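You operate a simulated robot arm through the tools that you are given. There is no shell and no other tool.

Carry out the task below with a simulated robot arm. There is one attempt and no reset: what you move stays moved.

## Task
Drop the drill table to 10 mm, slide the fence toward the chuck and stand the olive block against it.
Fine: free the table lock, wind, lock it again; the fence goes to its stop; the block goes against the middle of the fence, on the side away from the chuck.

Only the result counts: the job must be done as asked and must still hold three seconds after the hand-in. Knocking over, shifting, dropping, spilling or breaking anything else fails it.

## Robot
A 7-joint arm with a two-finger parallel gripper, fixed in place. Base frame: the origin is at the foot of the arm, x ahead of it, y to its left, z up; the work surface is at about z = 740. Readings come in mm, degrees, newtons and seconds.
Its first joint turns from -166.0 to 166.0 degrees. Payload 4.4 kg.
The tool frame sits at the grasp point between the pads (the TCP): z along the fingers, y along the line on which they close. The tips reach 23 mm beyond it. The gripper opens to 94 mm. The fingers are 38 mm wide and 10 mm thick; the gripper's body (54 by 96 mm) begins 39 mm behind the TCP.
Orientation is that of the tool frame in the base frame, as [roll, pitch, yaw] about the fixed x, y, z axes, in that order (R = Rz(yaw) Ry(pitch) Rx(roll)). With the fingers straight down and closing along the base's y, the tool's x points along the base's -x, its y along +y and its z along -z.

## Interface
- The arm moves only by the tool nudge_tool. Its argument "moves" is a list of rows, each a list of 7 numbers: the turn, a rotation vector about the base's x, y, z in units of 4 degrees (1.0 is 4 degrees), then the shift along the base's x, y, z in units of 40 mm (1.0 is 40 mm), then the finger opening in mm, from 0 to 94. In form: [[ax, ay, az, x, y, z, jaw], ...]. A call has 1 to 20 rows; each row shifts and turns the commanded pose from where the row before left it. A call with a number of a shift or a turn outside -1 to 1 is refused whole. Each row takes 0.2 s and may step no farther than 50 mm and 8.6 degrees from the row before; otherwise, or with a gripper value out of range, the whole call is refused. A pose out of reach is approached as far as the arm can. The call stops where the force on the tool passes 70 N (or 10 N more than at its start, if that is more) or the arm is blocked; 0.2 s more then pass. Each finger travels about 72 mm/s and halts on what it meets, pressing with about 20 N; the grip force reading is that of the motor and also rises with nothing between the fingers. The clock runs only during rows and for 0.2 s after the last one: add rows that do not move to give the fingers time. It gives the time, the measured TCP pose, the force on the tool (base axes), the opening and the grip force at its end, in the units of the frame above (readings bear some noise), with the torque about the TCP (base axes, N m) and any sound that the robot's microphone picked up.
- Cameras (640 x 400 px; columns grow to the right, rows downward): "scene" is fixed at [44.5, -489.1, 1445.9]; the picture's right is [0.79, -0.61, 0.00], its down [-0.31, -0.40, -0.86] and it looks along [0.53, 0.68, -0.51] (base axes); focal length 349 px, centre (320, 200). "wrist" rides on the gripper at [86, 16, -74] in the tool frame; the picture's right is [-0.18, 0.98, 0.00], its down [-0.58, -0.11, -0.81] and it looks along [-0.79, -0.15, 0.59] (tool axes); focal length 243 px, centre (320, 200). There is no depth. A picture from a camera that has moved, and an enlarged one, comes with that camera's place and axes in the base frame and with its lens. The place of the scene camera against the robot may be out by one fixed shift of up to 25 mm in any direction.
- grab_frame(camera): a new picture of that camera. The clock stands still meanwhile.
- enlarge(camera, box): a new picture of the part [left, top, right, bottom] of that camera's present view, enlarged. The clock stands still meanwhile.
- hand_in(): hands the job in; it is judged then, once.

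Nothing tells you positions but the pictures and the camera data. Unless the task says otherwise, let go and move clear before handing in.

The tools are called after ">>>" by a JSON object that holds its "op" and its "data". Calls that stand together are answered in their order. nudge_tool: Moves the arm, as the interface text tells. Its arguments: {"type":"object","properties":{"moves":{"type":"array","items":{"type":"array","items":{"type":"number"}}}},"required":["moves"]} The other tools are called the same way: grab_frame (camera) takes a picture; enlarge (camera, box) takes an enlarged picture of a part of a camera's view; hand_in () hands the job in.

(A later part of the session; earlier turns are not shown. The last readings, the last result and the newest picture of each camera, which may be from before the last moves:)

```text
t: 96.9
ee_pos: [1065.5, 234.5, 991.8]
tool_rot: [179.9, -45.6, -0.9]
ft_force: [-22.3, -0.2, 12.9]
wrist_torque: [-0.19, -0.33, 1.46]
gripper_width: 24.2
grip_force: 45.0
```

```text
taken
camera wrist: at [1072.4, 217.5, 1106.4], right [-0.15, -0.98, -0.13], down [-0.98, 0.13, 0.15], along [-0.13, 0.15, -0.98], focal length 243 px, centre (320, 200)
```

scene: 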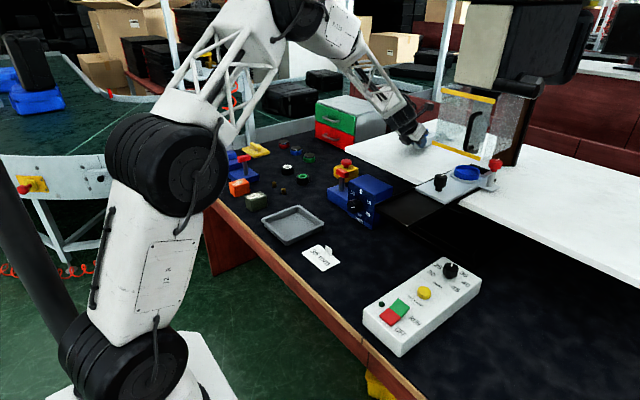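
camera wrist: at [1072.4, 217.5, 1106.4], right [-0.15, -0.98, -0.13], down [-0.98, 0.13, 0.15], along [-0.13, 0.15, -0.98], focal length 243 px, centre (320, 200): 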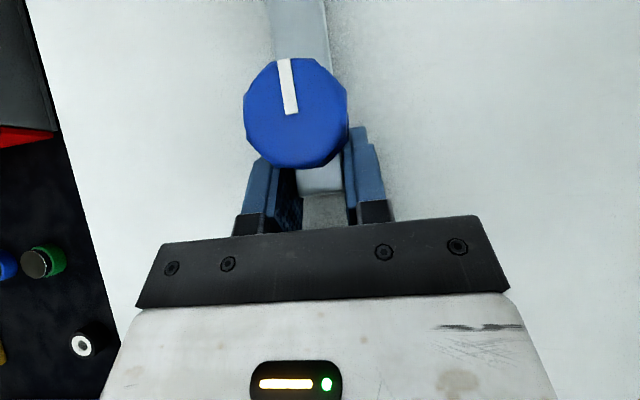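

>>> {"op": "nudge_tool", "data": {"moves": [[0, 0, 0, 0, -0.12, 0, 15], [0, 0, 0, 0, -0.12, 0, 15], [0, 0, 0, 0, -0.12, 0, 15], [0, 0, 0, 0, -0.12, 0, 15], [0, 0, 0, 0, -0.12, 0, 15], [0, 0, 0, 0, 0, 0, 15]]}}

>>> {"op": "enlarge", "data": {"camera": "scene", "box": [370, 70, 530, 170]}}

```text
t: 98.3
ee_pos: [1065.3, 210.0, 991.3]
tool_rot: [179.8, -45.8, -0.9]
ft_force: [26.9, 0.2, 8.9]
wrist_torque: [-0.26, -0.25, 1.52]
gripper_width: 24.0
grip_force: 45.1
```

```text
4.00 times, centred on (450, 120) of scene
camera zoom: at [44.5, -489.1, 1445.9], right [0.79, -0.61, 0.0], down [-0.31, -0.4, -0.86], along [0.53, 0.68, -0.51], focal length 1398 px, centre (-200, 520)
```

zoom: 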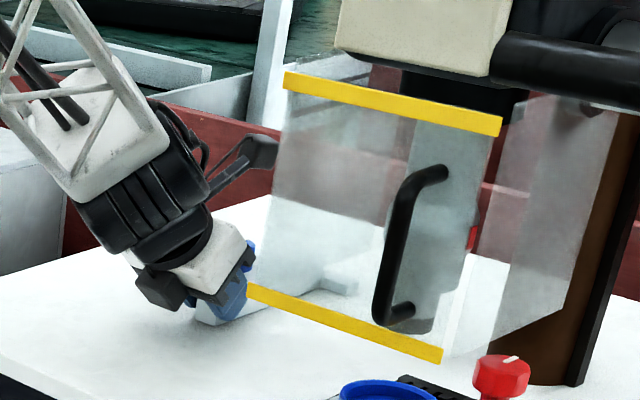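

The T-shaped fence keeps sliding. The guard's left edge is at about y 60, so I'll continue carefully.

>>> {"op": "nudge_tool", "data": {"moves": [[0, 0, 0, 0, -0.1, 0, 15], [0, 0, 0, 0, -0.1, 0, 15], [0, 0, 0, 0, -0.1, 0, 15], [0, 0, 0, 0, 0, 0, 15]]}}

>>> {"op": "enlarge", "data": {"camera": "scene", "box": [370, 70, 530, 170]}}

>>> {"op": "grab_frame", "data": {"camera": "wrist"}}

```text
t: 99.3
ee_pos: [1065.4, 196.9, 993.5]
tool_rot: [179.9, -45.8, -0.9]
ft_force: [-13.4, 1.1, 22.2]
wrist_torque: [-0.34, -0.16, 1.52]
gripper_width: 24.0
grip_force: 45.2
```

```text
4.00 times, centred on (450, 120) of scene
camera zoom: at [44.5, -489.1, 1445.9], right [0.79, -0.61, 0.0], down [-0.31, -0.4, -0.86], along [0.53, 0.68, -0.51], focal length 1398 px, centre (-200, 520)
```

zoom: 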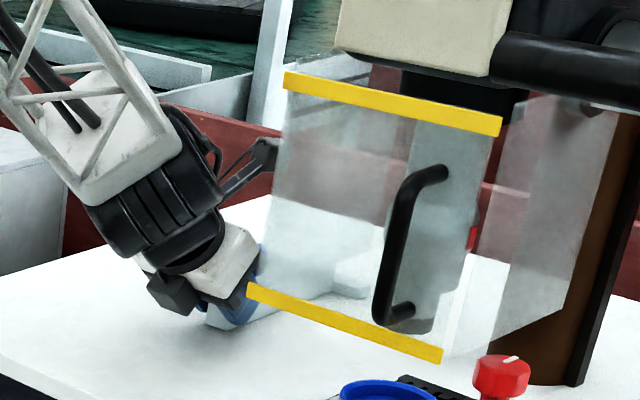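

```text
taken
camera wrist: at [1071.9, 181.6, 1106.2], right [-0.15, -0.98, -0.13], down [-0.98, 0.13, 0.15], along [-0.13, 0.15, -0.98], focal length 243 px, centre (320, 200)
```

wrist: 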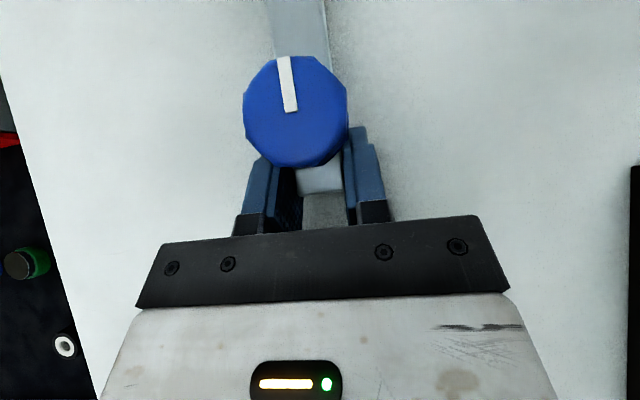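

>>> {"op": "nudge_tool", "data": {"moves": [[0, 0, 0, 0, -0.1, 0, 15], [0, 0, 0, 0, -0.1, 0, 15], [0, 0, 0, 0, -0.1, 0, 15], [0, 0, 0, 0, -0.1, 0, 15], [0, 0, 0, 0, -0.1, 0, 15], [0, 0, 0, 0, 0, 0, 15]]}}

>>> {"op": "enlarge", "data": {"camera": "scene", "box": [370, 70, 530, 170]}}

```text
t: 100.7
ee_pos: [1065.3, 178.5, 992.4]
tool_rot: [179.8, -45.8, -0.6]
ft_force: [-13.8, 45.5, 8.6]
wrist_torque: [-0.1, -0.08, 1.93]
gripper_width: 24.0
grip_force: 45.7
```

```text
4.00 times, centred on (450, 120) of scene
camera zoom: at [44.5, -489.1, 1445.9], right [0.79, -0.61, 0.0], down [-0.31, -0.4, -0.86], along [0.53, 0.68, -0.51], focal length 1398 px, centre (-200, 520)
```

zoom: 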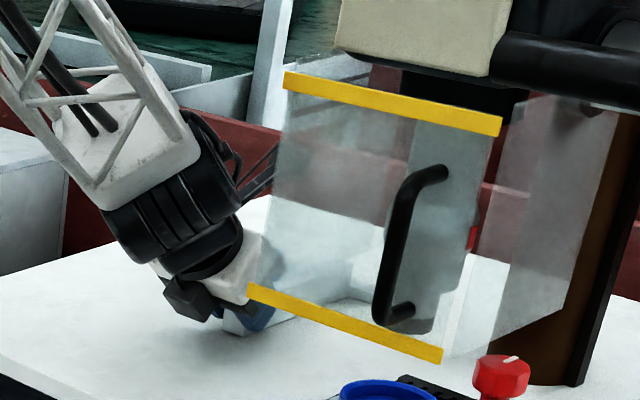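

Force jumped to 45 N at y about 178, so it's likely at the stop. I'll press a touch more to confirm.

>>> {"op": "nudge_tool", "data": {"moves": [[0, 0, 0, 0, -0.03, 0, 15], [0, 0, 0, 0, 0, 0, 15], [0, 0, 0, 0, 0, 0, 15]]}}

```text
t: 101.3
ee_pos: [1064.7, 180.4, 991.6]
tool_rot: [179.7, -45.7, -0.6]
ft_force: [-11.4, 15.5, 1.7]
wrist_torque: [-0.3, 0.11, 1.72]
gripper_width: 24.2
grip_force: 45.3
stopped in row 3: the force on the tool passed its limit at 72 N (the readings are from after the stop); the commanded pose is now the measured one
```

The fence is hard against its stop. I'll open and back out along the tool axis.

>>> {"op": "nudge_tool", "data": {"moves": [[0, 0, 0, 0, 0, 0, 40], [0, 0, 0, 0, 0, 0, 70], [0, 0, 0, 0, 0, 0, 94], [0, 0, 0, -0.5, 0, 0.55, 94], [0, 0, 0, -0.6, 0.1, 0.6, 94], [0, 0, 0, -0.7, 0.2, 0.7, 94], [0, 0, 0, -0.7, 0.3, 0.7, 94], [0, 0, 0, -0.7, 0.3, 0.7, 94]]}}

>>> {"op": "grab_frame", "data": {"camera": "wrist"}}

>>> {"op": "grab_frame", "data": {"camera": "scene"}}

```text
t: 103.1
ee_pos: [939.5, 213.9, 1122.0]
tool_rot: [179.8, -45.7, -0.6]
ft_force: [0.0, 0.3, -1.4]
wrist_torque: [-0.02, -0.02, 0.0]
gripper_width: 94.3
grip_force: 0.0
```

```text
taken
camera wrist: at [945.9, 198.5, 1236.1], right [-0.14, -0.98, -0.13], down [-0.98, 0.12, 0.15], along [-0.13, 0.15, -0.98], focal length 243 px, centre (320, 200)
```

wrist: 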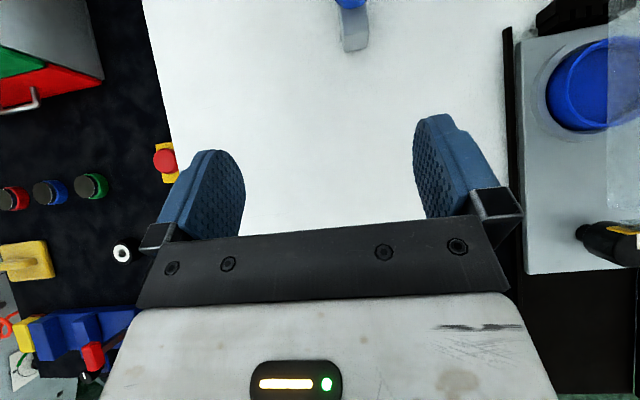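

```text
taken
```

scene: 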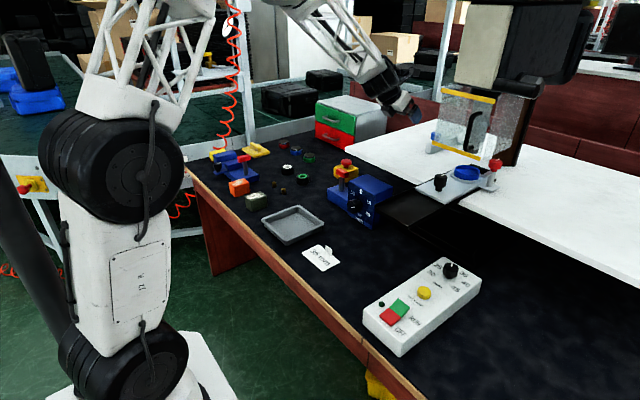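

The fence is at its stop near y 180. I'll move forward and higher to see its full length before fetching the block.

>>> {"op": "nudge_tool", "data": {"moves": [[0, 0, 0, 0.9, 0.1, 0.15, 94], [0, 0, 0, 0.9, 0.1, 0.15, 94], [0, 0, 0, 0.9, 0.1, 0.15, 94]]}}

>>> {"op": "grab_frame", "data": {"camera": "wrist"}}

>>> {"op": "enlarge", "data": {"camera": "wrist", "box": [240, 0, 496, 160]}}

>>> {"op": "enlarge", "data": {"camera": "scene", "box": [400, 90, 496, 150]}}

```text
t: 103.9
ee_pos: [1047.3, 225.0, 1140.8]
tool_rot: [179.9, -45.6, -0.8]
ft_force: [-0.2, -0.6, 0.1]
wrist_torque: [0.0, -0.01, 0.0]
gripper_width: 93.9
grip_force: 0.1
```

```text
taken
camera wrist: at [1053.9, 209.4, 1256.0], right [-0.14, -0.98, -0.13], down [-0.98, 0.12, 0.15], along [-0.13, 0.15, -0.98], focal length 243 px, centre (320, 200)
```

wrist: 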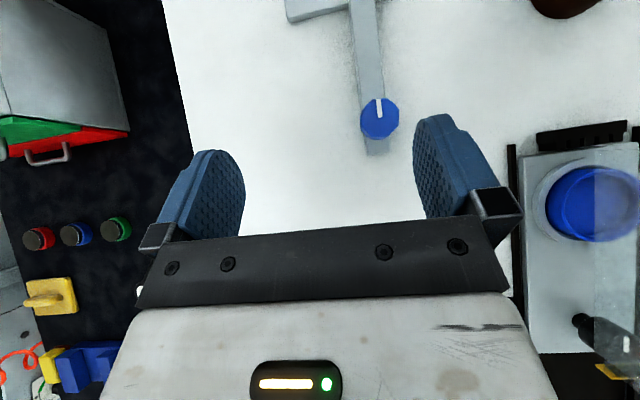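

```text
2.50 times, centred on (368, 80) of wrist
camera zoom: at [1053.9, 209.4, 1256.0], right [-0.14, -0.98, -0.13], down [-0.98, 0.12, 0.15], along [-0.13, 0.15, -0.98], focal length 606 px, centre (200, 500)
```

zoom: 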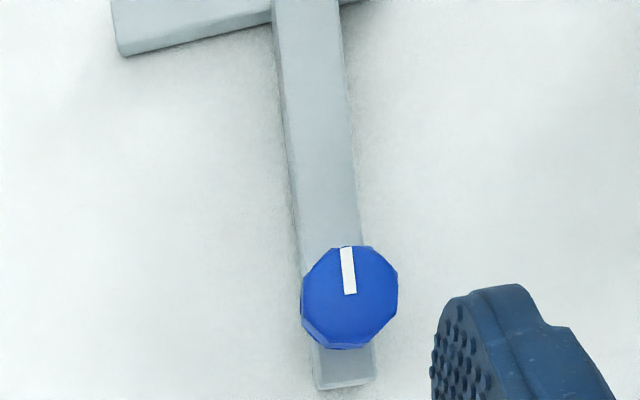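

```text
6.67 times, centred on (448, 120) of scene
camera zoom: at [44.5, -489.1, 1445.9], right [0.79, -0.61, 0.0], down [-0.31, -0.4, -0.86], along [0.53, 0.68, -0.51], focal length 2330 px, centre (-533, 733)
```

zoom: 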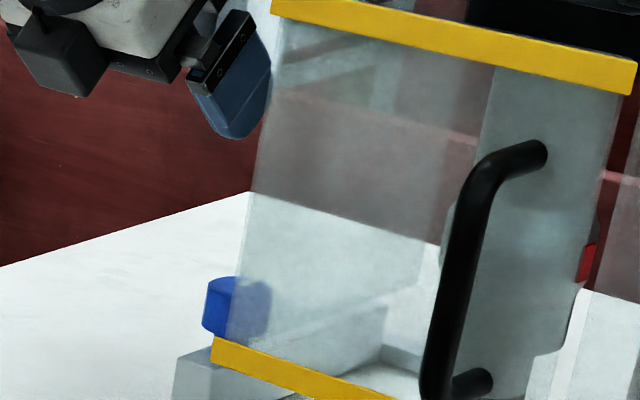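

The fence bar spans x about 1060–1220 with its far face (away from the chuck) at about y 192, so the block's target centre is about (1141, 216). Now I'll go to the olive block near (560, 560), keeping this tool orientation.

>>> {"op": "nudge_tool", "data": {"moves": [[0, 0, 0, -0.878, 0.523, -0.2, 94], [0, 0, 0, -0.878, 0.523, -0.2, 94], [0, 0, 0, -0.878, 0.523, -0.2, 94], [0, 0, 0, -0.878, 0.523, -0.2, 94], [0, 0, 0, -0.878, 0.523, -0.2, 94], [0, 0, 0, -0.878, 0.523, -0.2, 94], [0, 0, 0, -0.878, 0.523, -0.4, 94], [0, 0, 0, -0.878, 0.523, -0.4, 94], [0, 0, 0, -0.878, 0.523, -0.4, 94], [0, 0, 0, -0.878, 0.523, -0.4, 94], [0, 0, 0, -0.878, 0.523, -0.4, 94], [0, 0, 0, -0.878, 0.523, -0.4, 94], [0, 0, 0, -0.878, 0.523, -0.4, 94], [0, 0, 0, -0.878, 0.523, -0.4, 94]]}}

>>> {"op": "grab_frame", "data": {"camera": "wrist"}}

>>> {"op": "grab_frame", "data": {"camera": "scene"}}

```text
t: 106.9
ee_pos: [552.8, 517.9, 961.5]
tool_rot: [179.8, -45.7, -0.7]
ft_force: [-0.5, 1.0, 0.3]
wrist_torque: [-0.01, -0.01, -0.01]
gripper_width: 94.0
grip_force: 0.1
```

```text
taken
camera wrist: at [559.5, 502.5, 1076.5], right [-0.14, -0.98, -0.13], down [-0.98, 0.12, 0.15], along [-0.13, 0.15, -0.98], focal length 243 px, centre (320, 200)
```

wrist: 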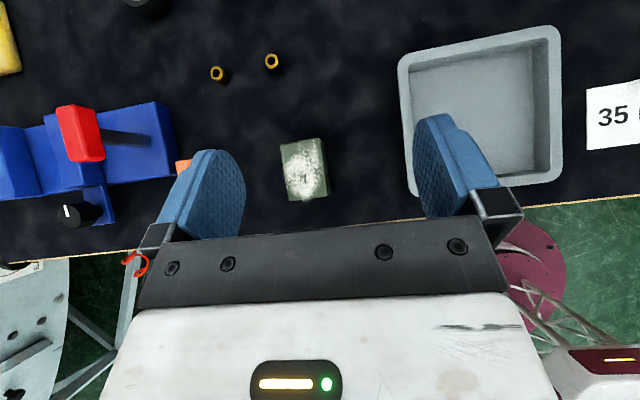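

```text
taken
```

scene: 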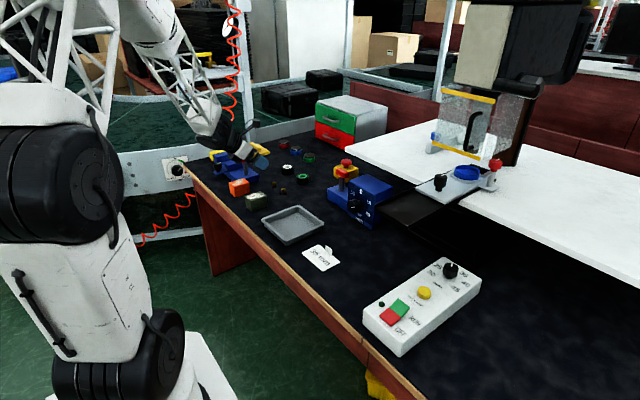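

>>> {"op": "enlarge", "data": {"camera": "wrist", "box": [250, 120, 362, 210]}}

```text
4.44 times, centred on (306, 165) of wrist
camera zoom: at [559.5, 502.5, 1076.5], right [-0.14, -0.98, -0.13], down [-0.98, 0.12, 0.15], along [-0.13, 0.15, -0.98], focal length 1078 px, centre (382, 356)
```

zoom: 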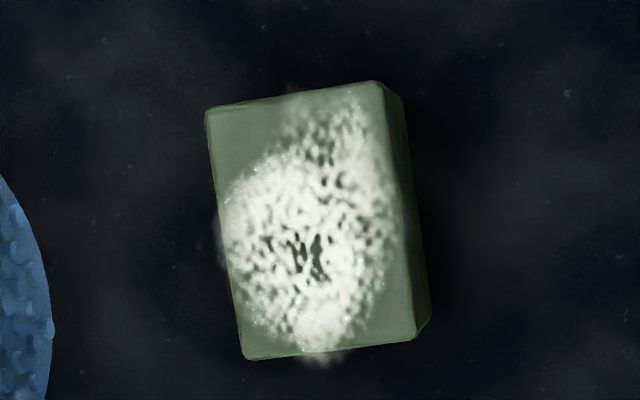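

The block is square to the axes: x 525–594, y 538–586, 45 mm tall. I'll go to the standoff and come in at 45°.

>>> {"op": "nudge_tool", "data": {"moves": [[0, 0, 0, -0.59, 0.367, -0.9, 94], [0, 0, 0, -0.59, 0.367, -0.9, 94], [0, 0, 0, -0.59, 0.367, -0.9, 94], [0, 0, 0, 0.47, 0, -0.47, 94], [0, 0, 0, 0.47, 0, -0.47, 94]]}}

>>> {"op": "grab_frame", "data": {"camera": "wrist"}}

>>> {"op": "enlarge", "data": {"camera": "scene", "box": [190, 130, 350, 230]}}

```text
t: 108.1
ee_pos: [521.8, 560.7, 818.4]
tool_rot: [179.9, -45.7, -0.7]
ft_force: [0.0, -0.3, 0.4]
wrist_torque: [0.02, 0.0, 0.02]
gripper_width: 94.1
grip_force: 0.0
```

```text
taken
camera wrist: at [528.0, 545.8, 932.8], right [-0.14, -0.98, -0.13], down [-0.98, 0.12, 0.15], along [-0.13, 0.15, -0.98], focal length 243 px, centre (320, 200)
```

wrist: 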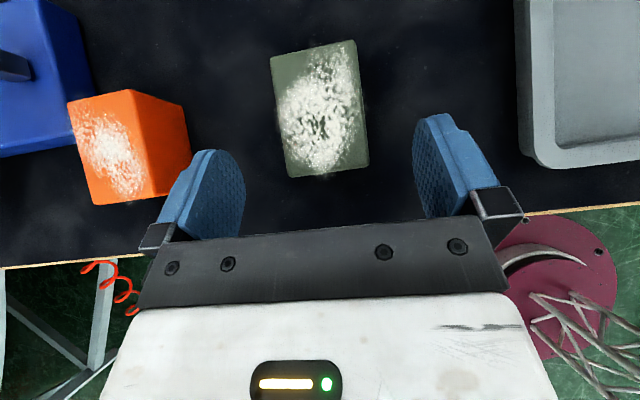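

```text
4.00 times, centred on (270, 180) of scene
camera zoom: at [44.5, -489.1, 1445.9], right [0.79, -0.61, 0.0], down [-0.31, -0.4, -0.86], along [0.53, 0.68, -0.51], focal length 1398 px, centre (520, 280)
```

zoom: 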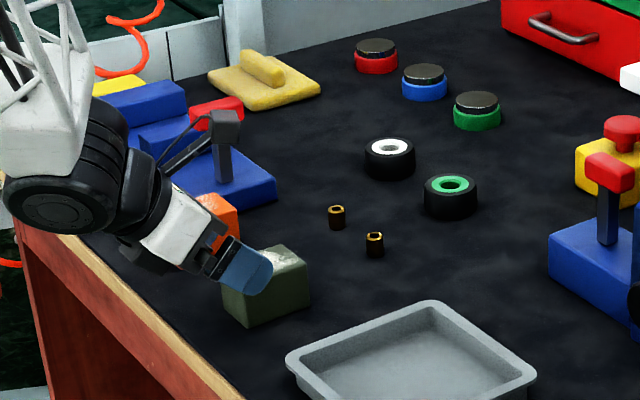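

>>> {"op": "nudge_tool", "data": {"moves": [[0, 0, 0, 0.44, 0.02, -0.5, 94], [0, 0, 0, 0.44, 0.01, -0.52, 94], [0, 0, 0, 0, 0, 0, 94]]}}

>>> {"op": "grab_frame", "data": {"camera": "wrist"}}

>>> {"op": "enlarge", "data": {"camera": "scene", "box": [210, 150, 306, 210]}}

```text
t: 108.9
ee_pos: [555.3, 564.1, 778.1]
tool_rot: [179.9, -45.7, -0.8]
ft_force: [-0.7, 0.4, -0.8]
wrist_torque: [0.02, 0.04, -0.01]
gripper_width: 94.0
grip_force: 0.1
```

```text
taken
camera wrist: at [562.1, 547.4, 893.1], right [-0.14, -0.98, -0.13], down [-0.98, 0.12, 0.15], along [-0.13, 0.15, -0.98], focal length 243 px, centre (320, 200)
```

wrist: 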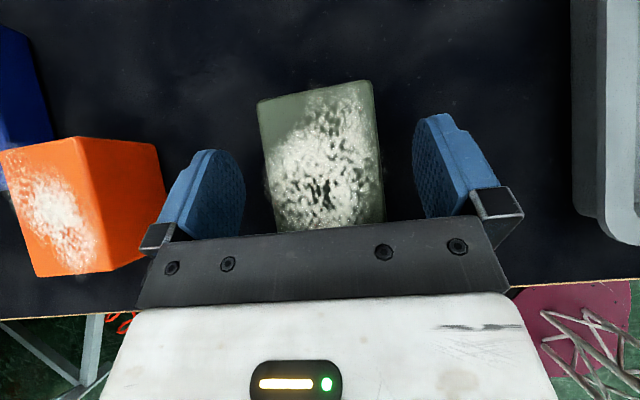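

```text
6.67 times, centred on (258, 180) of scene
camera zoom: at [44.5, -489.1, 1445.9], right [0.79, -0.61, 0.0], down [-0.31, -0.4, -0.86], along [0.53, 0.68, -0.51], focal length 2330 px, centre (733, 333)
```

zoom: 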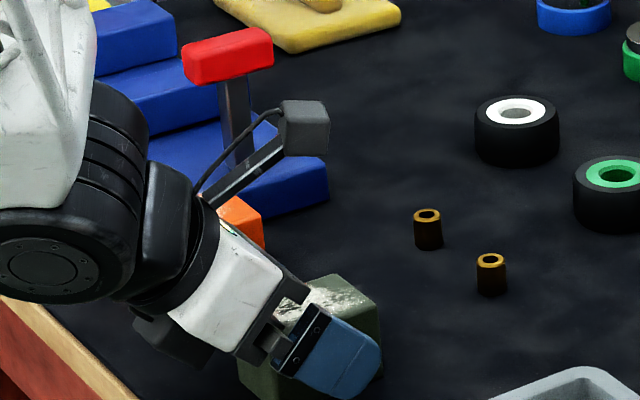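

The block is between the pads with clearance. Closing on it.

>>> {"op": "nudge_tool", "data": {"moves": [[0, 0, 0, 0, -0.02, 0, 65], [0, 0, 0, 0, 0, 0, 52], [0, 0, 0, 0, 0, 0, 40], [0, 0, 0, 0, 0, 0, 40], [0, 0, 0, 0, 0, 0, 40]]}}

>>> {"op": "grab_frame", "data": {"camera": "wrist"}}

```text
t: 110.1
ee_pos: [554.7, 562.6, 778.7]
tool_rot: [179.9, -45.7, -0.8]
ft_force: [0.6, 0.8, 0.4]
wrist_torque: [0.03, -0.04, -0.04]
gripper_width: 49.8
grip_force: 19.9
```

```text
taken
camera wrist: at [562.4, 547.5, 892.8], right [-0.14, -0.98, -0.13], down [-0.98, 0.12, 0.15], along [-0.13, 0.15, -0.98], focal length 243 px, centre (320, 200)
```

wrist: 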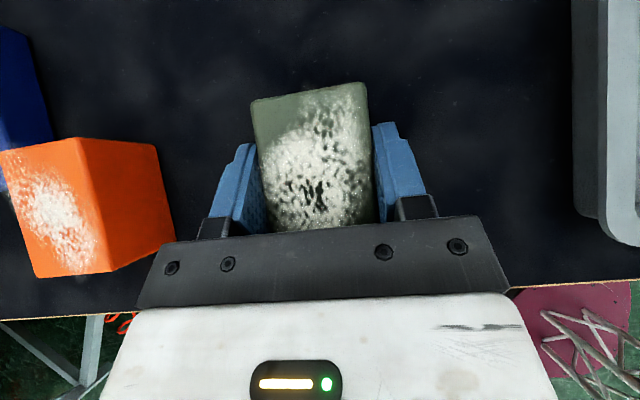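

The block is held at 49.8 mm. I'll lift slowly and check for slip.

>>> {"op": "nudge_tool", "data": {"moves": [[0, 0, 0, 0, 0, 0.1, 40], [0, 0, 0, 0, 0, 0.2, 40], [0, 0, 0, 0, 0, 0.3, 40], [0, 0, 0, 0, 0, 0.4, 40], [0, 0, 0, 0, 0, 0, 40]]}}

>>> {"op": "grab_frame", "data": {"camera": "wrist"}}

>>> {"op": "enlarge", "data": {"camera": "scene", "box": [210, 140, 306, 210]}}

```text
t: 111.3
ee_pos: [555.6, 565.2, 818.4]
tool_rot: [179.7, -45.6, -0.7]
ft_force: [0.2, 0.0, -0.8]
wrist_torque: [0.01, 0.01, 0.01]
gripper_width: 49.6
grip_force: 20.3
```

```text
taken
camera wrist: at [561.7, 549.0, 932.6], right [-0.14, -0.98, -0.13], down [-0.98, 0.12, 0.15], along [-0.13, 0.15, -0.98], focal length 243 px, centre (320, 200)
```

wrist: 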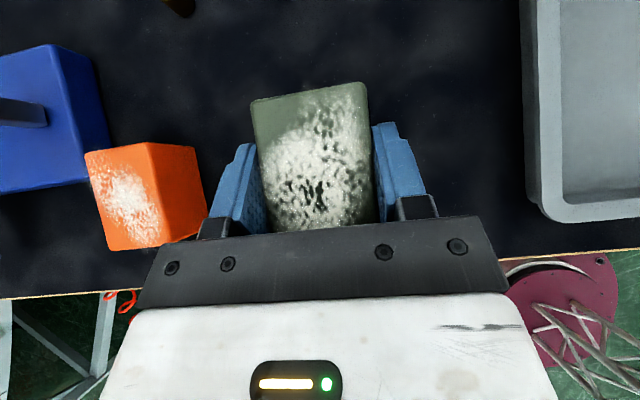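

```text
5.71 times, centred on (258, 175) of scene
camera zoom: at [44.5, -489.1, 1445.9], right [0.79, -0.61, 0.0], down [-0.31, -0.4, -0.86], along [0.53, 0.68, -0.51], focal length 1997 px, centre (674, 343)
```

zoom: 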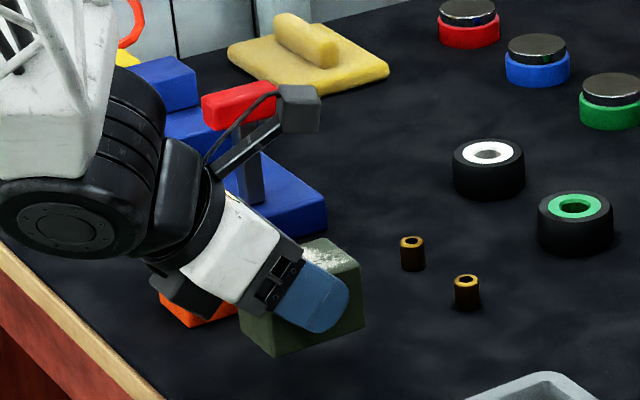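

The lift is clean, with no slip. I'll raise the block straight up well above the table, then carry it toward the fence.

>>> {"op": "nudge_tool", "data": {"moves": [[0, 0, 0, 0, 0, 0.7, 40], [0, 0, 0, 0, 0, 0.95, 40], [0, 0, 0, 0, 0, 0.95, 40], [0, 0, 0, 0, 0, 0.95, 40], [0, 0, 0, 0, 0, 0.95, 40], [0, 0, 0, 0, 0, 0.95, 40], [0, 0, 0, 0, 0, 0.95, 40], [0, 0, 0, 0, 0, 0.6, 40], [0, 0, 0, 0, 0, 0, 40]]}}

>>> {"op": "grab_frame", "data": {"camera": "wrist"}}

```text
t: 113.3
ee_pos: [554.6, 566.2, 1097.4]
tool_rot: [179.9, -45.6, -0.8]
ft_force: [-0.4, -0.8, -1.8]
wrist_torque: [0.0, 0.01, 0.01]
gripper_width: 49.8
grip_force: 20.0
```

```text
taken
camera wrist: at [561.7, 549.6, 1211.4], right [-0.14, -0.98, -0.13], down [-0.98, 0.12, 0.15], along [-0.13, 0.15, -0.98], focal length 243 px, centre (320, 200)
```

wrist: 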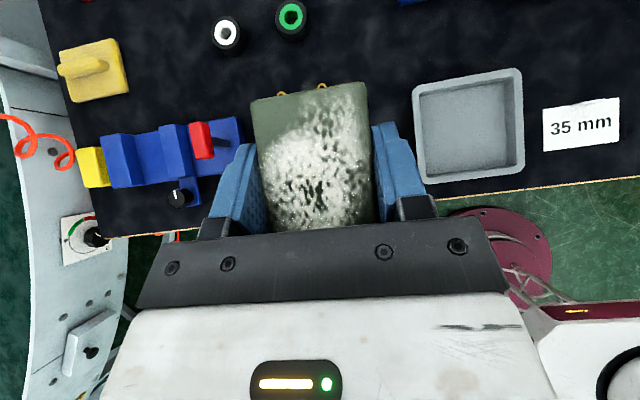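

>>> {"op": "nudge_tool", "data": {"moves": [[0, 0, 0, 0.5, -0.28, 0, 40], [0, 0, 0, 0.79, -0.445, 0, 40], [0, 0, 0, 0.79, -0.445, 0, 40], [0, 0, 0, 0.79, -0.445, 0, 40], [0, 0, 0, 0.79, -0.445, 0, 40], [0, 0, 0, 0.79, -0.445, 0, 40], [0, 0, 0, 0.79, -0.445, 0, 40], [0, 0, 0, 0.79, -0.445, 0, 40], [0, 0, 0, 0.79, -0.445, 0, 40], [0, 0, 0, 0.79, -0.445, 0, 40], [0, 0, 0, 0.79, -0.445, 0, 40], [0, 0, 0, 0.79, -0.445, 0, 40], [0, 0, 0, 0.79, -0.445, 0, 40], [0, 0, 0, 0.79, -0.445, 0, 40], [0, 0, 0, 0.79, -0.445, 0, 40], [0, 0, 0, 0.5, -0.28, 0, 40], [0, 0, 0, 0.4, -0.22, 0, 40], [0, 0, 0, 0, 0, 0, 40]]}}

>>> {"op": "grab_frame", "data": {"camera": "wrist"}}

>>> {"op": "grab_frame", "data": {"camera": "scene"}}

```text
t: 117.1
ee_pos: [1055.1, 282.1, 1097.7]
tool_rot: [179.9, -45.7, -0.8]
ft_force: [0.8, -0.6, -1.5]
wrist_torque: [-0.02, 0.03, -0.02]
gripper_width: 49.9
grip_force: 20.4
```

```text
taken
camera wrist: at [1062.1, 266.4, 1211.9], right [-0.14, -0.98, -0.13], down [-0.98, 0.12, 0.15], along [-0.13, 0.15, -0.98], focal length 243 px, centre (320, 200)
```

wrist: 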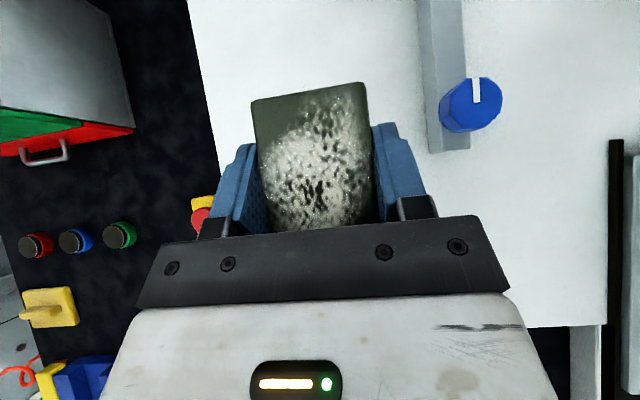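

```text
taken
```

scene: 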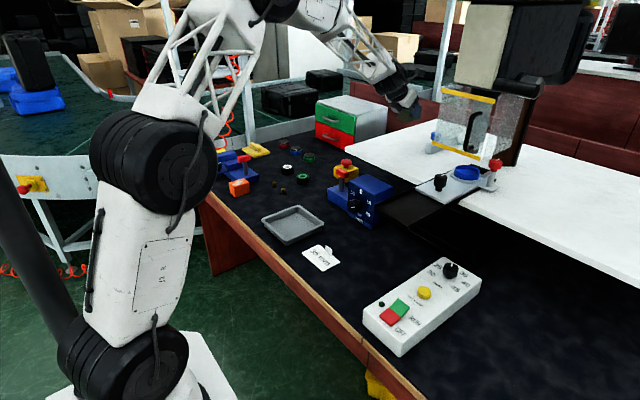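

I'm carrying the block over the table. Next, forward to above the spot beside the fence's middle.

>>> {"op": "nudge_tool", "data": {"moves": [[0, 0, 0, 0.675, -0.22, -0.1, 40], [0, 0, 0, 0.675, -0.22, -0.3, 40], [0, 0, 0, 0.675, -0.22, -0.4, 40], [0, 0, 0, 0, 0, 0, 40]]}}

>>> {"op": "grab_frame", "data": {"camera": "wrist"}}

>>> {"op": "enlarge", "data": {"camera": "scene", "box": [370, 70, 530, 170]}}

```text
t: 118.1
ee_pos: [1137.2, 257.5, 1064.6]
tool_rot: [179.9, -45.6, -0.8]
ft_force: [-0.4, 0.1, -1.2]
wrist_torque: [0.01, 0.01, -0.06]
gripper_width: 49.6
grip_force: 20.0
```

```text
taken
camera wrist: at [1143.5, 240.8, 1178.8], right [-0.14, -0.98, -0.13], down [-0.98, 0.12, 0.15], along [-0.13, 0.15, -0.98], focal length 243 px, centre (320, 200)
```

wrist: 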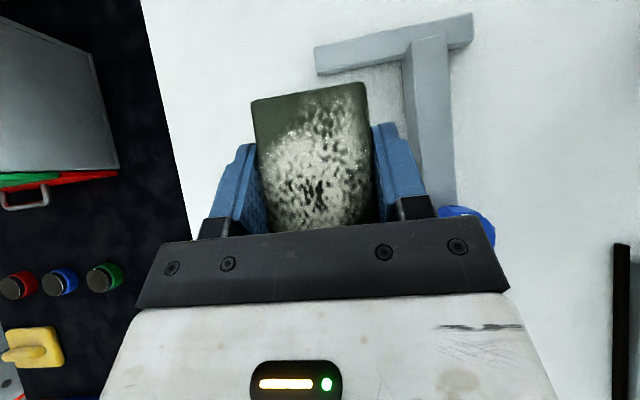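

```text
4.00 times, centred on (450, 120) of scene
camera zoom: at [44.5, -489.1, 1445.9], right [0.79, -0.61, 0.0], down [-0.31, -0.4, -0.86], along [0.53, 0.68, -0.51], focal length 1398 px, centre (-200, 520)
```

zoom: 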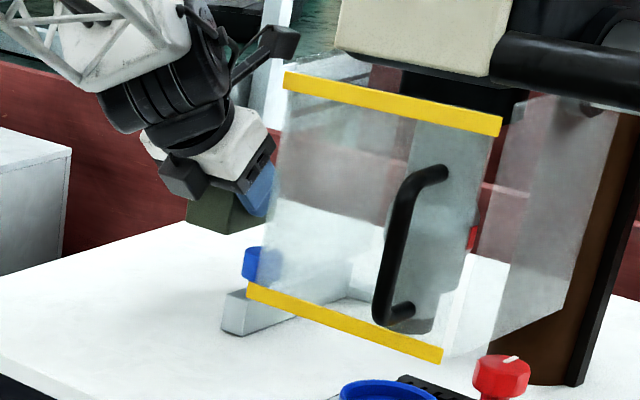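

>>> {"op": "enlarge", "data": {"camera": "wrist", "box": [300, 0, 500, 220]}}

```text
1.82 times, centred on (400, 110) of wrist
camera zoom: at [1143.5, 240.8, 1178.8], right [-0.14, -0.98, -0.13], down [-0.98, 0.12, 0.15], along [-0.13, 0.15, -0.98], focal length 441 px, centre (174, 364)
```

zoom: 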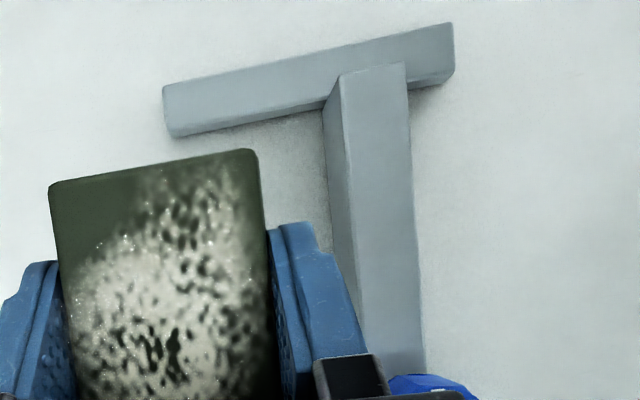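

I have a clear view: the fence's far face is at y about 191 and its middle at x about 1139. The block hangs about 36 mm clear of the fence, so I'll lower it to the table.

>>> {"op": "nudge_tool", "data": {"moves": [[0, 0, 0, 0, -0.06, -0.5, 40], [0, 0, 0, 0, 0, -0.5, 40], [0, 0, 0, 0, 0, -0.45, 40], [0, 0, 0, 0, 0, 0, 40]]}}

>>> {"op": "enlarge", "data": {"camera": "scene", "box": [390, 90, 486, 150]}}

```text
t: 119.1
ee_pos: [1138.1, 254.5, 1003.5]
tool_rot: [179.9, -45.6, -0.7]
ft_force: [0.6, -0.1, -1.1]
wrist_torque: [0.02, 0.0, 0.0]
gripper_width: 49.7
grip_force: 19.9
```

```text
6.67 times, centred on (438, 120) of scene
camera zoom: at [44.5, -489.1, 1445.9], right [0.79, -0.61, 0.0], down [-0.31, -0.4, -0.86], along [0.53, 0.68, -0.51], focal length 2330 px, centre (-467, 733)
```

zoom: 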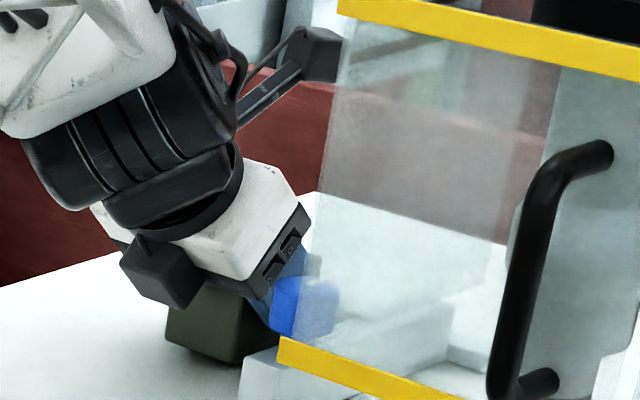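

>>> {"op": "nudge_tool", "data": {"moves": [[0, 0, 0, 0, 0, -0.05, 40], [0, 0, 0, 0, 0, -0.04, 40], [0, 0, 0, 0, 0, 0, 40]]}}

```text
t: 119.9
ee_pos: [1136.5, 252.7, 1002.4]
tool_rot: [180.0, -45.7, -0.8]
ft_force: [-0.1, 0.5, -1.1]
wrist_torque: [0.01, 0.01, 0.0]
gripper_width: 49.8
grip_force: 20.0
```

>>> {"op": "nudge_tool", "data": {"moves": [[0, 0, 0, 0, 0, -0.03, 40], [0, 0, 0, 0, 0, -0.02, 40], [0, 0, 0, 0, 0, 0, 40]]}}

```text
t: 120.7
ee_pos: [1136.6, 252.9, 1001.3]
tool_rot: [-180.0, -45.7, -0.8]
ft_force: [-0.4, 0.2, -0.6]
wrist_torque: [-0.03, 0.04, 0.01]
gripper_width: 49.9
grip_force: 19.6
```

>>> {"op": "nudge_tool", "data": {"moves": [[0, 0, 0, 0, 0, -0.03, 40], [0, 0, 0, 0, 0, -0.02, 40], [0, 0, 0, 0, 0, 0, 40]]}}

```text
t: 121.5
ee_pos: [1135.6, 254.1, 1000.1]
tool_rot: [179.8, -45.5, -0.8]
ft_force: [-0.8, -0.6, -2.0]
wrist_torque: [0.02, 0.01, 0.0]
gripper_width: 49.7
grip_force: 20.3
```

>>> {"op": "nudge_tool", "data": {"moves": [[0, 0, 0, 0, 0, -0.025, 40], [0, 0, 0, 0, 0, -0.025, 40], [0, 0, 0, 0, 0, 0, 40]]}}

```text
t: 122.3
ee_pos: [1135.9, 254.3, 997.9]
tool_rot: [179.9, -45.7, -0.9]
ft_force: [1.8, -0.4, 5.1]
wrist_torque: [0.14, 0.05, -0.02]
gripper_width: 49.9
grip_force: 20.1
```

Contact with the table (5 N at z about 998, as expected). I'll press slightly and open just enough to release.

>>> {"op": "nudge_tool", "data": {"moves": [[0, 0, 0, 0, 0, -0.015, 40], [0, 0, 0, 0, 0, 0, 52], [0, 0, 0, 0, 0, 0, 60], [0, 0, 0, 0, 0, 0, 68], [0, 0, 0, 0, 0, 0, 68]]}}

>>> {"op": "grab_frame", "data": {"camera": "wrist"}}

```text
t: 123.5
ee_pos: [1135.9, 254.2, 997.0]
tool_rot: [179.9, -45.6, -0.8]
ft_force: [-0.1, 1.6, -1.0]
wrist_torque: [0.02, 0.0, -0.01]
gripper_width: 67.9
grip_force: 0.0
```

```text
taken
camera wrist: at [1142.4, 238.3, 1111.2], right [-0.14, -0.98, -0.13], down [-0.98, 0.12, 0.15], along [-0.13, 0.15, -0.98], focal length 243 px, centre (320, 200)
```

wrist: 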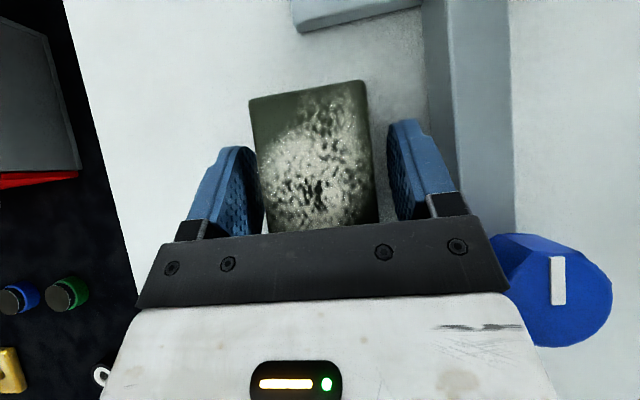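

Released; the block stands by itself. I'll back out, close the gripper and come around to the block's +y side.

>>> {"op": "nudge_tool", "data": {"moves": [[0, 0, 0, -0.4, 0, 0.4, 68], [0, 0, 0, -0.6, 0, 0.6, 68], [0, 0, 0, -0.6, 0, 0.6, 68], [0, 0, 0, -0.6, 0, 0.6, 40], [0, 0, 0, 0, 0.5, 0, 10], [0, 0, 0, 0, 0.5, 0, 0], [0, 0, 0, 0, 0, 0, 0]]}}

>>> {"op": "grab_frame", "data": {"camera": "wrist"}}

>>> {"op": "enlarge", "data": {"camera": "scene", "box": [390, 90, 486, 150]}}

```text
t: 125.1
ee_pos: [1046.0, 293.3, 1085.4]
tool_rot: [179.8, -45.7, -0.8]
ft_force: [0.0, -0.6, -0.1]
wrist_torque: [0.0, -0.02, 0.0]
gripper_width: 0.0
grip_force: 19.4
```

```text
taken
camera wrist: at [1053.3, 277.4, 1200.0], right [-0.14, -0.98, -0.13], down [-0.98, 0.12, 0.15], along [-0.13, 0.15, -0.98], focal length 243 px, centre (320, 200)
```

wrist: 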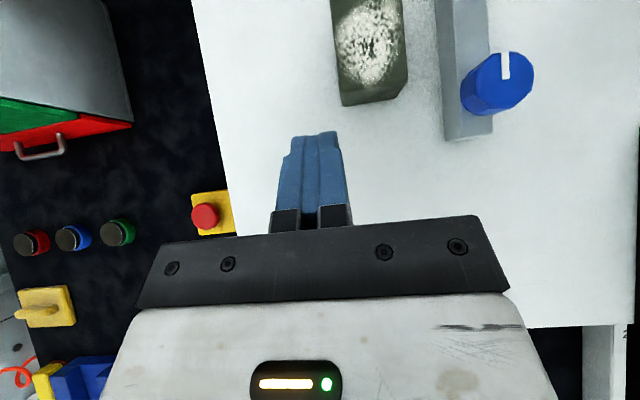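

```text
6.67 times, centred on (438, 120) of scene
camera zoom: at [44.5, -489.1, 1445.9], right [0.79, -0.61, 0.0], down [-0.31, -0.4, -0.86], along [0.53, 0.68, -0.51], focal length 2330 px, centre (-467, 733)
```

zoom: 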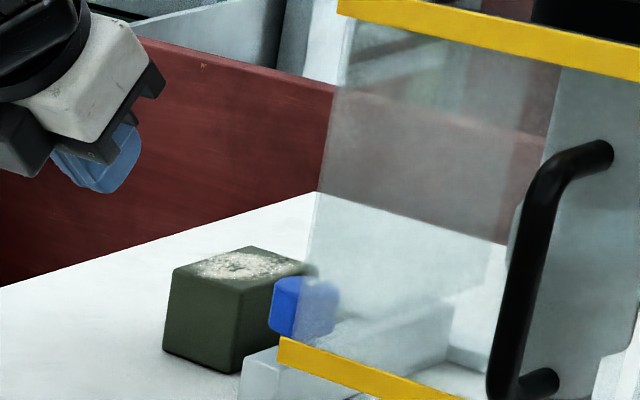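

The block stands at x about 1107–1176 with its +y face at about y 280. I'll descend beside it with closed fingers.

>>> {"op": "nudge_tool", "data": {"moves": [[0, 0, 0, 0.2, 0.15, -0.2, 0], [0, 0, 0, 0.55, 0, -0.55, 0], [0, 0, 0, 0.55, 0, -0.55, 0], [0, 0, 0, 0.55, 0, -0.55, 0], [0, 0, 0, 0.5, 0, -0.42, 0], [0, 0, 0, 0, 0, 0, 0]]}}

>>> {"op": "grab_frame", "data": {"camera": "wrist"}}

```text
t: 126.5
ee_pos: [1142.9, 302.8, 991.8]
tool_rot: [179.8, -45.6, -0.8]
ft_force: [-0.7, -0.1, -0.4]
wrist_torque: [-0.01, -0.04, -0.01]
gripper_width: 0.1
grip_force: 19.8
```

```text
taken
camera wrist: at [1149.3, 286.2, 1107.0], right [-0.14, -0.98, -0.13], down [-0.98, 0.12, 0.15], along [-0.13, 0.15, -0.98], focal length 243 px, centre (320, 200)
```

wrist: 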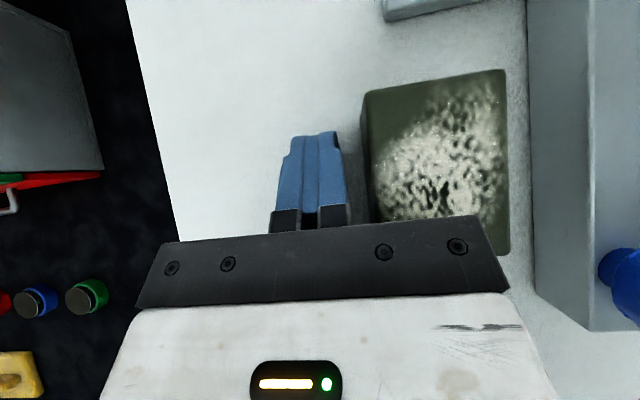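

Aligned beside the block. I'll push it steadily toward the fence.

>>> {"op": "nudge_tool", "data": {"moves": [[0, 0, 0, -0.08, -0.15, 0, 0], [0, 0, 0, 0, -0.1, 0, 0], [0, 0, 0, 0, -0.1, 0, 0], [0, 0, 0, 0, -0.1, 0, 0], [0, 0, 0, 0, -0.1, 0, 0], [0, 0, 0, 0, -0.1, 0, 0], [0, 0, 0, 0, -0.1, 0, 0], [0, 0, 0, 0, -0.1, 0, 0], [0, 0, 0, 0, 0, 0, 0]]}}

>>> {"op": "grab_frame", "data": {"camera": "wrist"}}

```text
t: 128.5
ee_pos: [1139.2, 265.3, 992.2]
tool_rot: [179.9, -45.6, -0.8]
ft_force: [0.6, 0.2, -0.3]
wrist_torque: [0.04, -0.02, 0.01]
gripper_width: 0.0
grip_force: 19.5
```

```text
taken
camera wrist: at [1145.5, 249.6, 1107.7], right [-0.14, -0.98, -0.13], down [-0.98, 0.12, 0.15], along [-0.13, 0.15, -0.98], focal length 243 px, centre (320, 200)
```

wrist: 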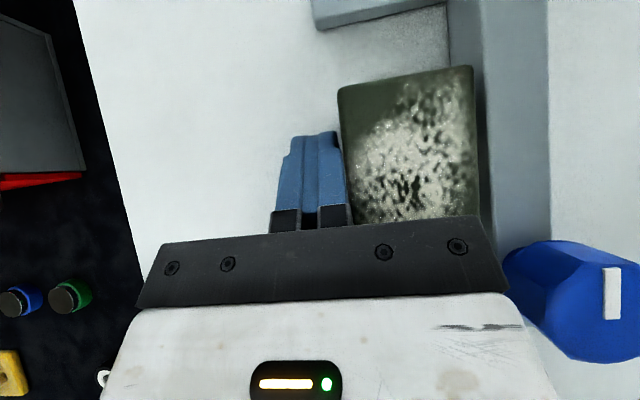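

>>> {"op": "nudge_tool", "data": {"moves": [[0, 0, 0, 0, -0.08, 0, 0], [0, 0, 0, 0, -0.08, 0, 0], [0, 0, 0, 0, -0.08, 0, 0], [0, 0, 0, 0, 0, 0, 0]]}}

>>> {"op": "grab_frame", "data": {"camera": "wrist"}}

```text
t: 129.5
ee_pos: [1139.8, 256.9, 994.6]
tool_rot: [179.8, -45.7, -0.7]
ft_force: [-0.1, 0.2, 0.9]
wrist_torque: [-0.01, 0.0, 0.04]
gripper_width: 0.0
grip_force: 20.0
```

```text
taken
camera wrist: at [1145.7, 240.5, 1108.8], right [-0.14, -0.98, -0.13], down [-0.98, 0.12, 0.15], along [-0.13, 0.15, -0.98], focal length 243 px, centre (320, 200)
```

wrist: 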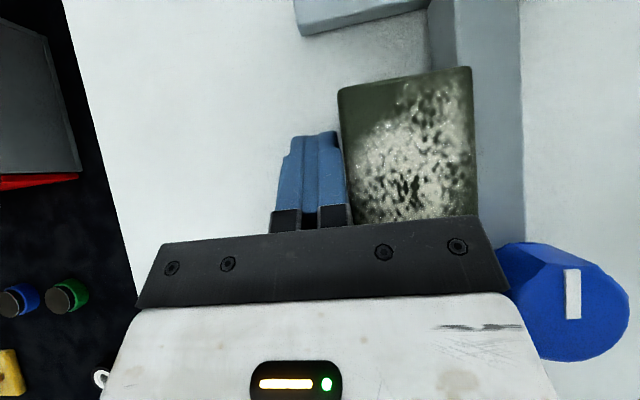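

>>> {"op": "nudge_tool", "data": {"moves": [[0, 0, 0, 0, -0.06, 0, 0], [0, 0, 0, 0, -0.05, 0, 0], [0, 0, 0, 0, -0.04, 0, 0], [0, 0, 0, 0, 0, 0, 0]]}}

>>> {"op": "grab_frame", "data": {"camera": "wrist"}}

```text
t: 130.5
ee_pos: [1138.3, 254.0, 995.6]
tool_rot: [179.8, -45.7, -0.7]
ft_force: [-0.1, 39.2, 2.1]
wrist_torque: [-0.1, 0.0, -0.17]
gripper_width: 0.0
grip_force: 20.0
```

```text
taken
camera wrist: at [1144.7, 237.7, 1108.9], right [-0.14, -0.98, -0.13], down [-0.98, 0.12, 0.15], along [-0.13, 0.15, -0.98], focal length 243 px, centre (320, 200)
```

wrist: 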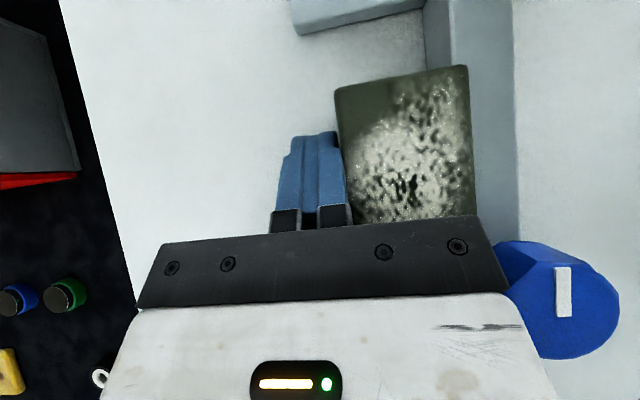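

39 N: the block is pressed flat against the fence, and the fence against its stop. I'll back away in +y, then lift clear.

>>> {"op": "nudge_tool", "data": {"moves": [[0, 0, 0, 0, 0.1, 0, 0], [0, 0, 0, 0, 0.3, 0, 0], [0, 0, 0, 0, 0.5, 0, 0], [0, 0, 0, -0.5, 0.3, 0.5, 0], [0, 0, 0, -0.6, 0, 0.6, 0], [0, 0, 0, -0.6, -0.2, 0.6, 0], [0, 0, 0, -0.3, -0.5, 0.6, 0], [0, 0, 0, 0, -0.5, 0.6, 0], [0, 0, 0, 0, 0, 0, 0]]}}

>>> {"op": "grab_frame", "data": {"camera": "wrist"}}

>>> {"op": "enlarge", "data": {"camera": "scene", "box": [390, 90, 486, 150]}}

>>> {"op": "grab_frame", "data": {"camera": "scene"}}

```text
t: 132.5
ee_pos: [1059.4, 249.9, 1110.0]
tool_rot: [179.9, -45.7, -0.9]
ft_force: [0.3, 0.1, -0.2]
wrist_torque: [0.01, -0.01, 0.03]
gripper_width: 0.0
grip_force: 19.7
```

```text
taken
camera wrist: at [1065.5, 234.8, 1224.0], right [-0.14, -0.98, -0.13], down [-0.98, 0.12, 0.15], along [-0.13, 0.15, -0.98], focal length 243 px, centre (320, 200)
```

wrist: 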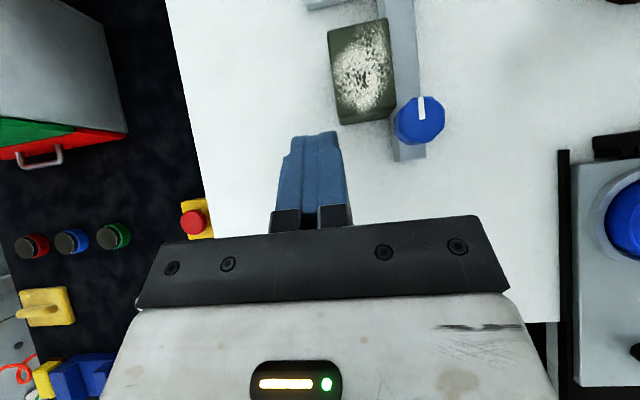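

```text
6.67 times, centred on (438, 120) of scene
camera zoom: at [44.5, -489.1, 1445.9], right [0.79, -0.61, 0.0], down [-0.31, -0.4, -0.86], along [0.53, 0.68, -0.51], focal length 2330 px, centre (-467, 733)
```

zoom: 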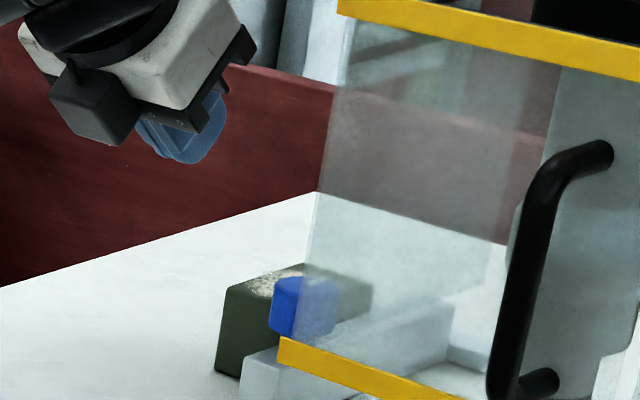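

```text
taken
```

scene: 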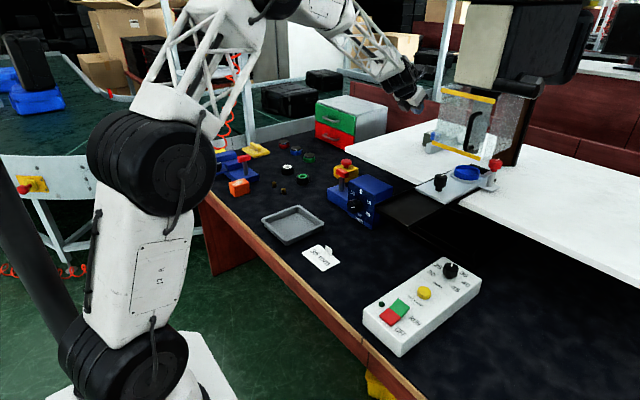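

>>> {"op": "enlarge", "data": {"camera": "wrist", "box": [300, 0, 476, 170]}}

>>> {"op": "enlarge", "data": {"camera": "scene", "box": [326, 160, 406, 230]}}

>>> {"op": "enlarge", "data": {"camera": "scene", "box": [190, 130, 350, 280]}}

```text
2.35 times, centred on (388, 85) of wrist
camera zoom: at [1065.5, 234.8, 1224.0], right [-0.14, -0.98, -0.13], down [-0.98, 0.12, 0.15], along [-0.13, 0.15, -0.98], focal length 571 px, centre (160, 471)
```

zoom: 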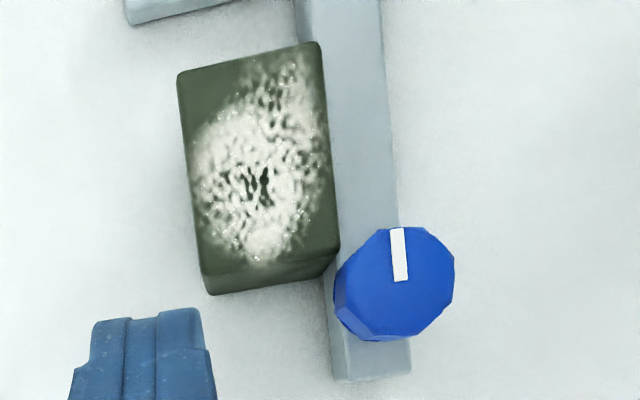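

```text
5.71 times, centred on (366, 195) of scene
camera zoom: at [44.5, -489.1, 1445.9], right [0.79, -0.61, 0.0], down [-0.31, -0.4, -0.86], along [0.53, 0.68, -0.51], focal length 1997 px, centre (57, 229)
```

zoom: 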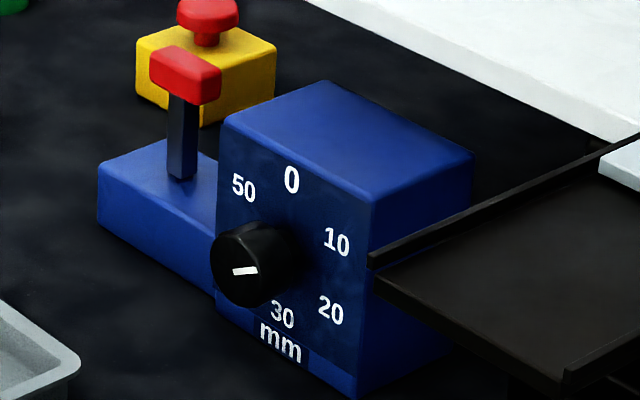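

```text
2.67 times, centred on (270, 205) of scene
camera zoom: at [44.5, -489.1, 1445.9], right [0.79, -0.61, 0.0], down [-0.31, -0.4, -0.86], along [0.53, 0.68, -0.51], focal length 932 px, centre (453, 187)
```

zoom: 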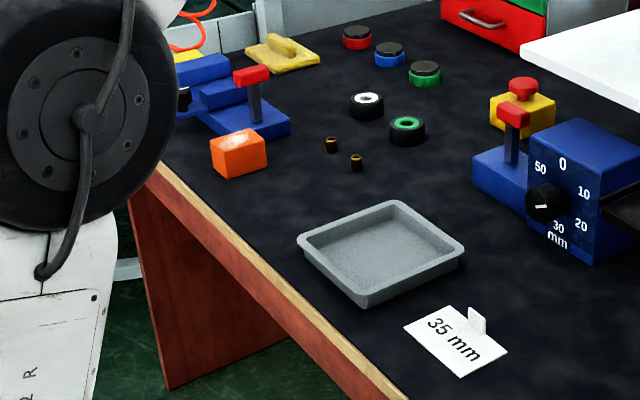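

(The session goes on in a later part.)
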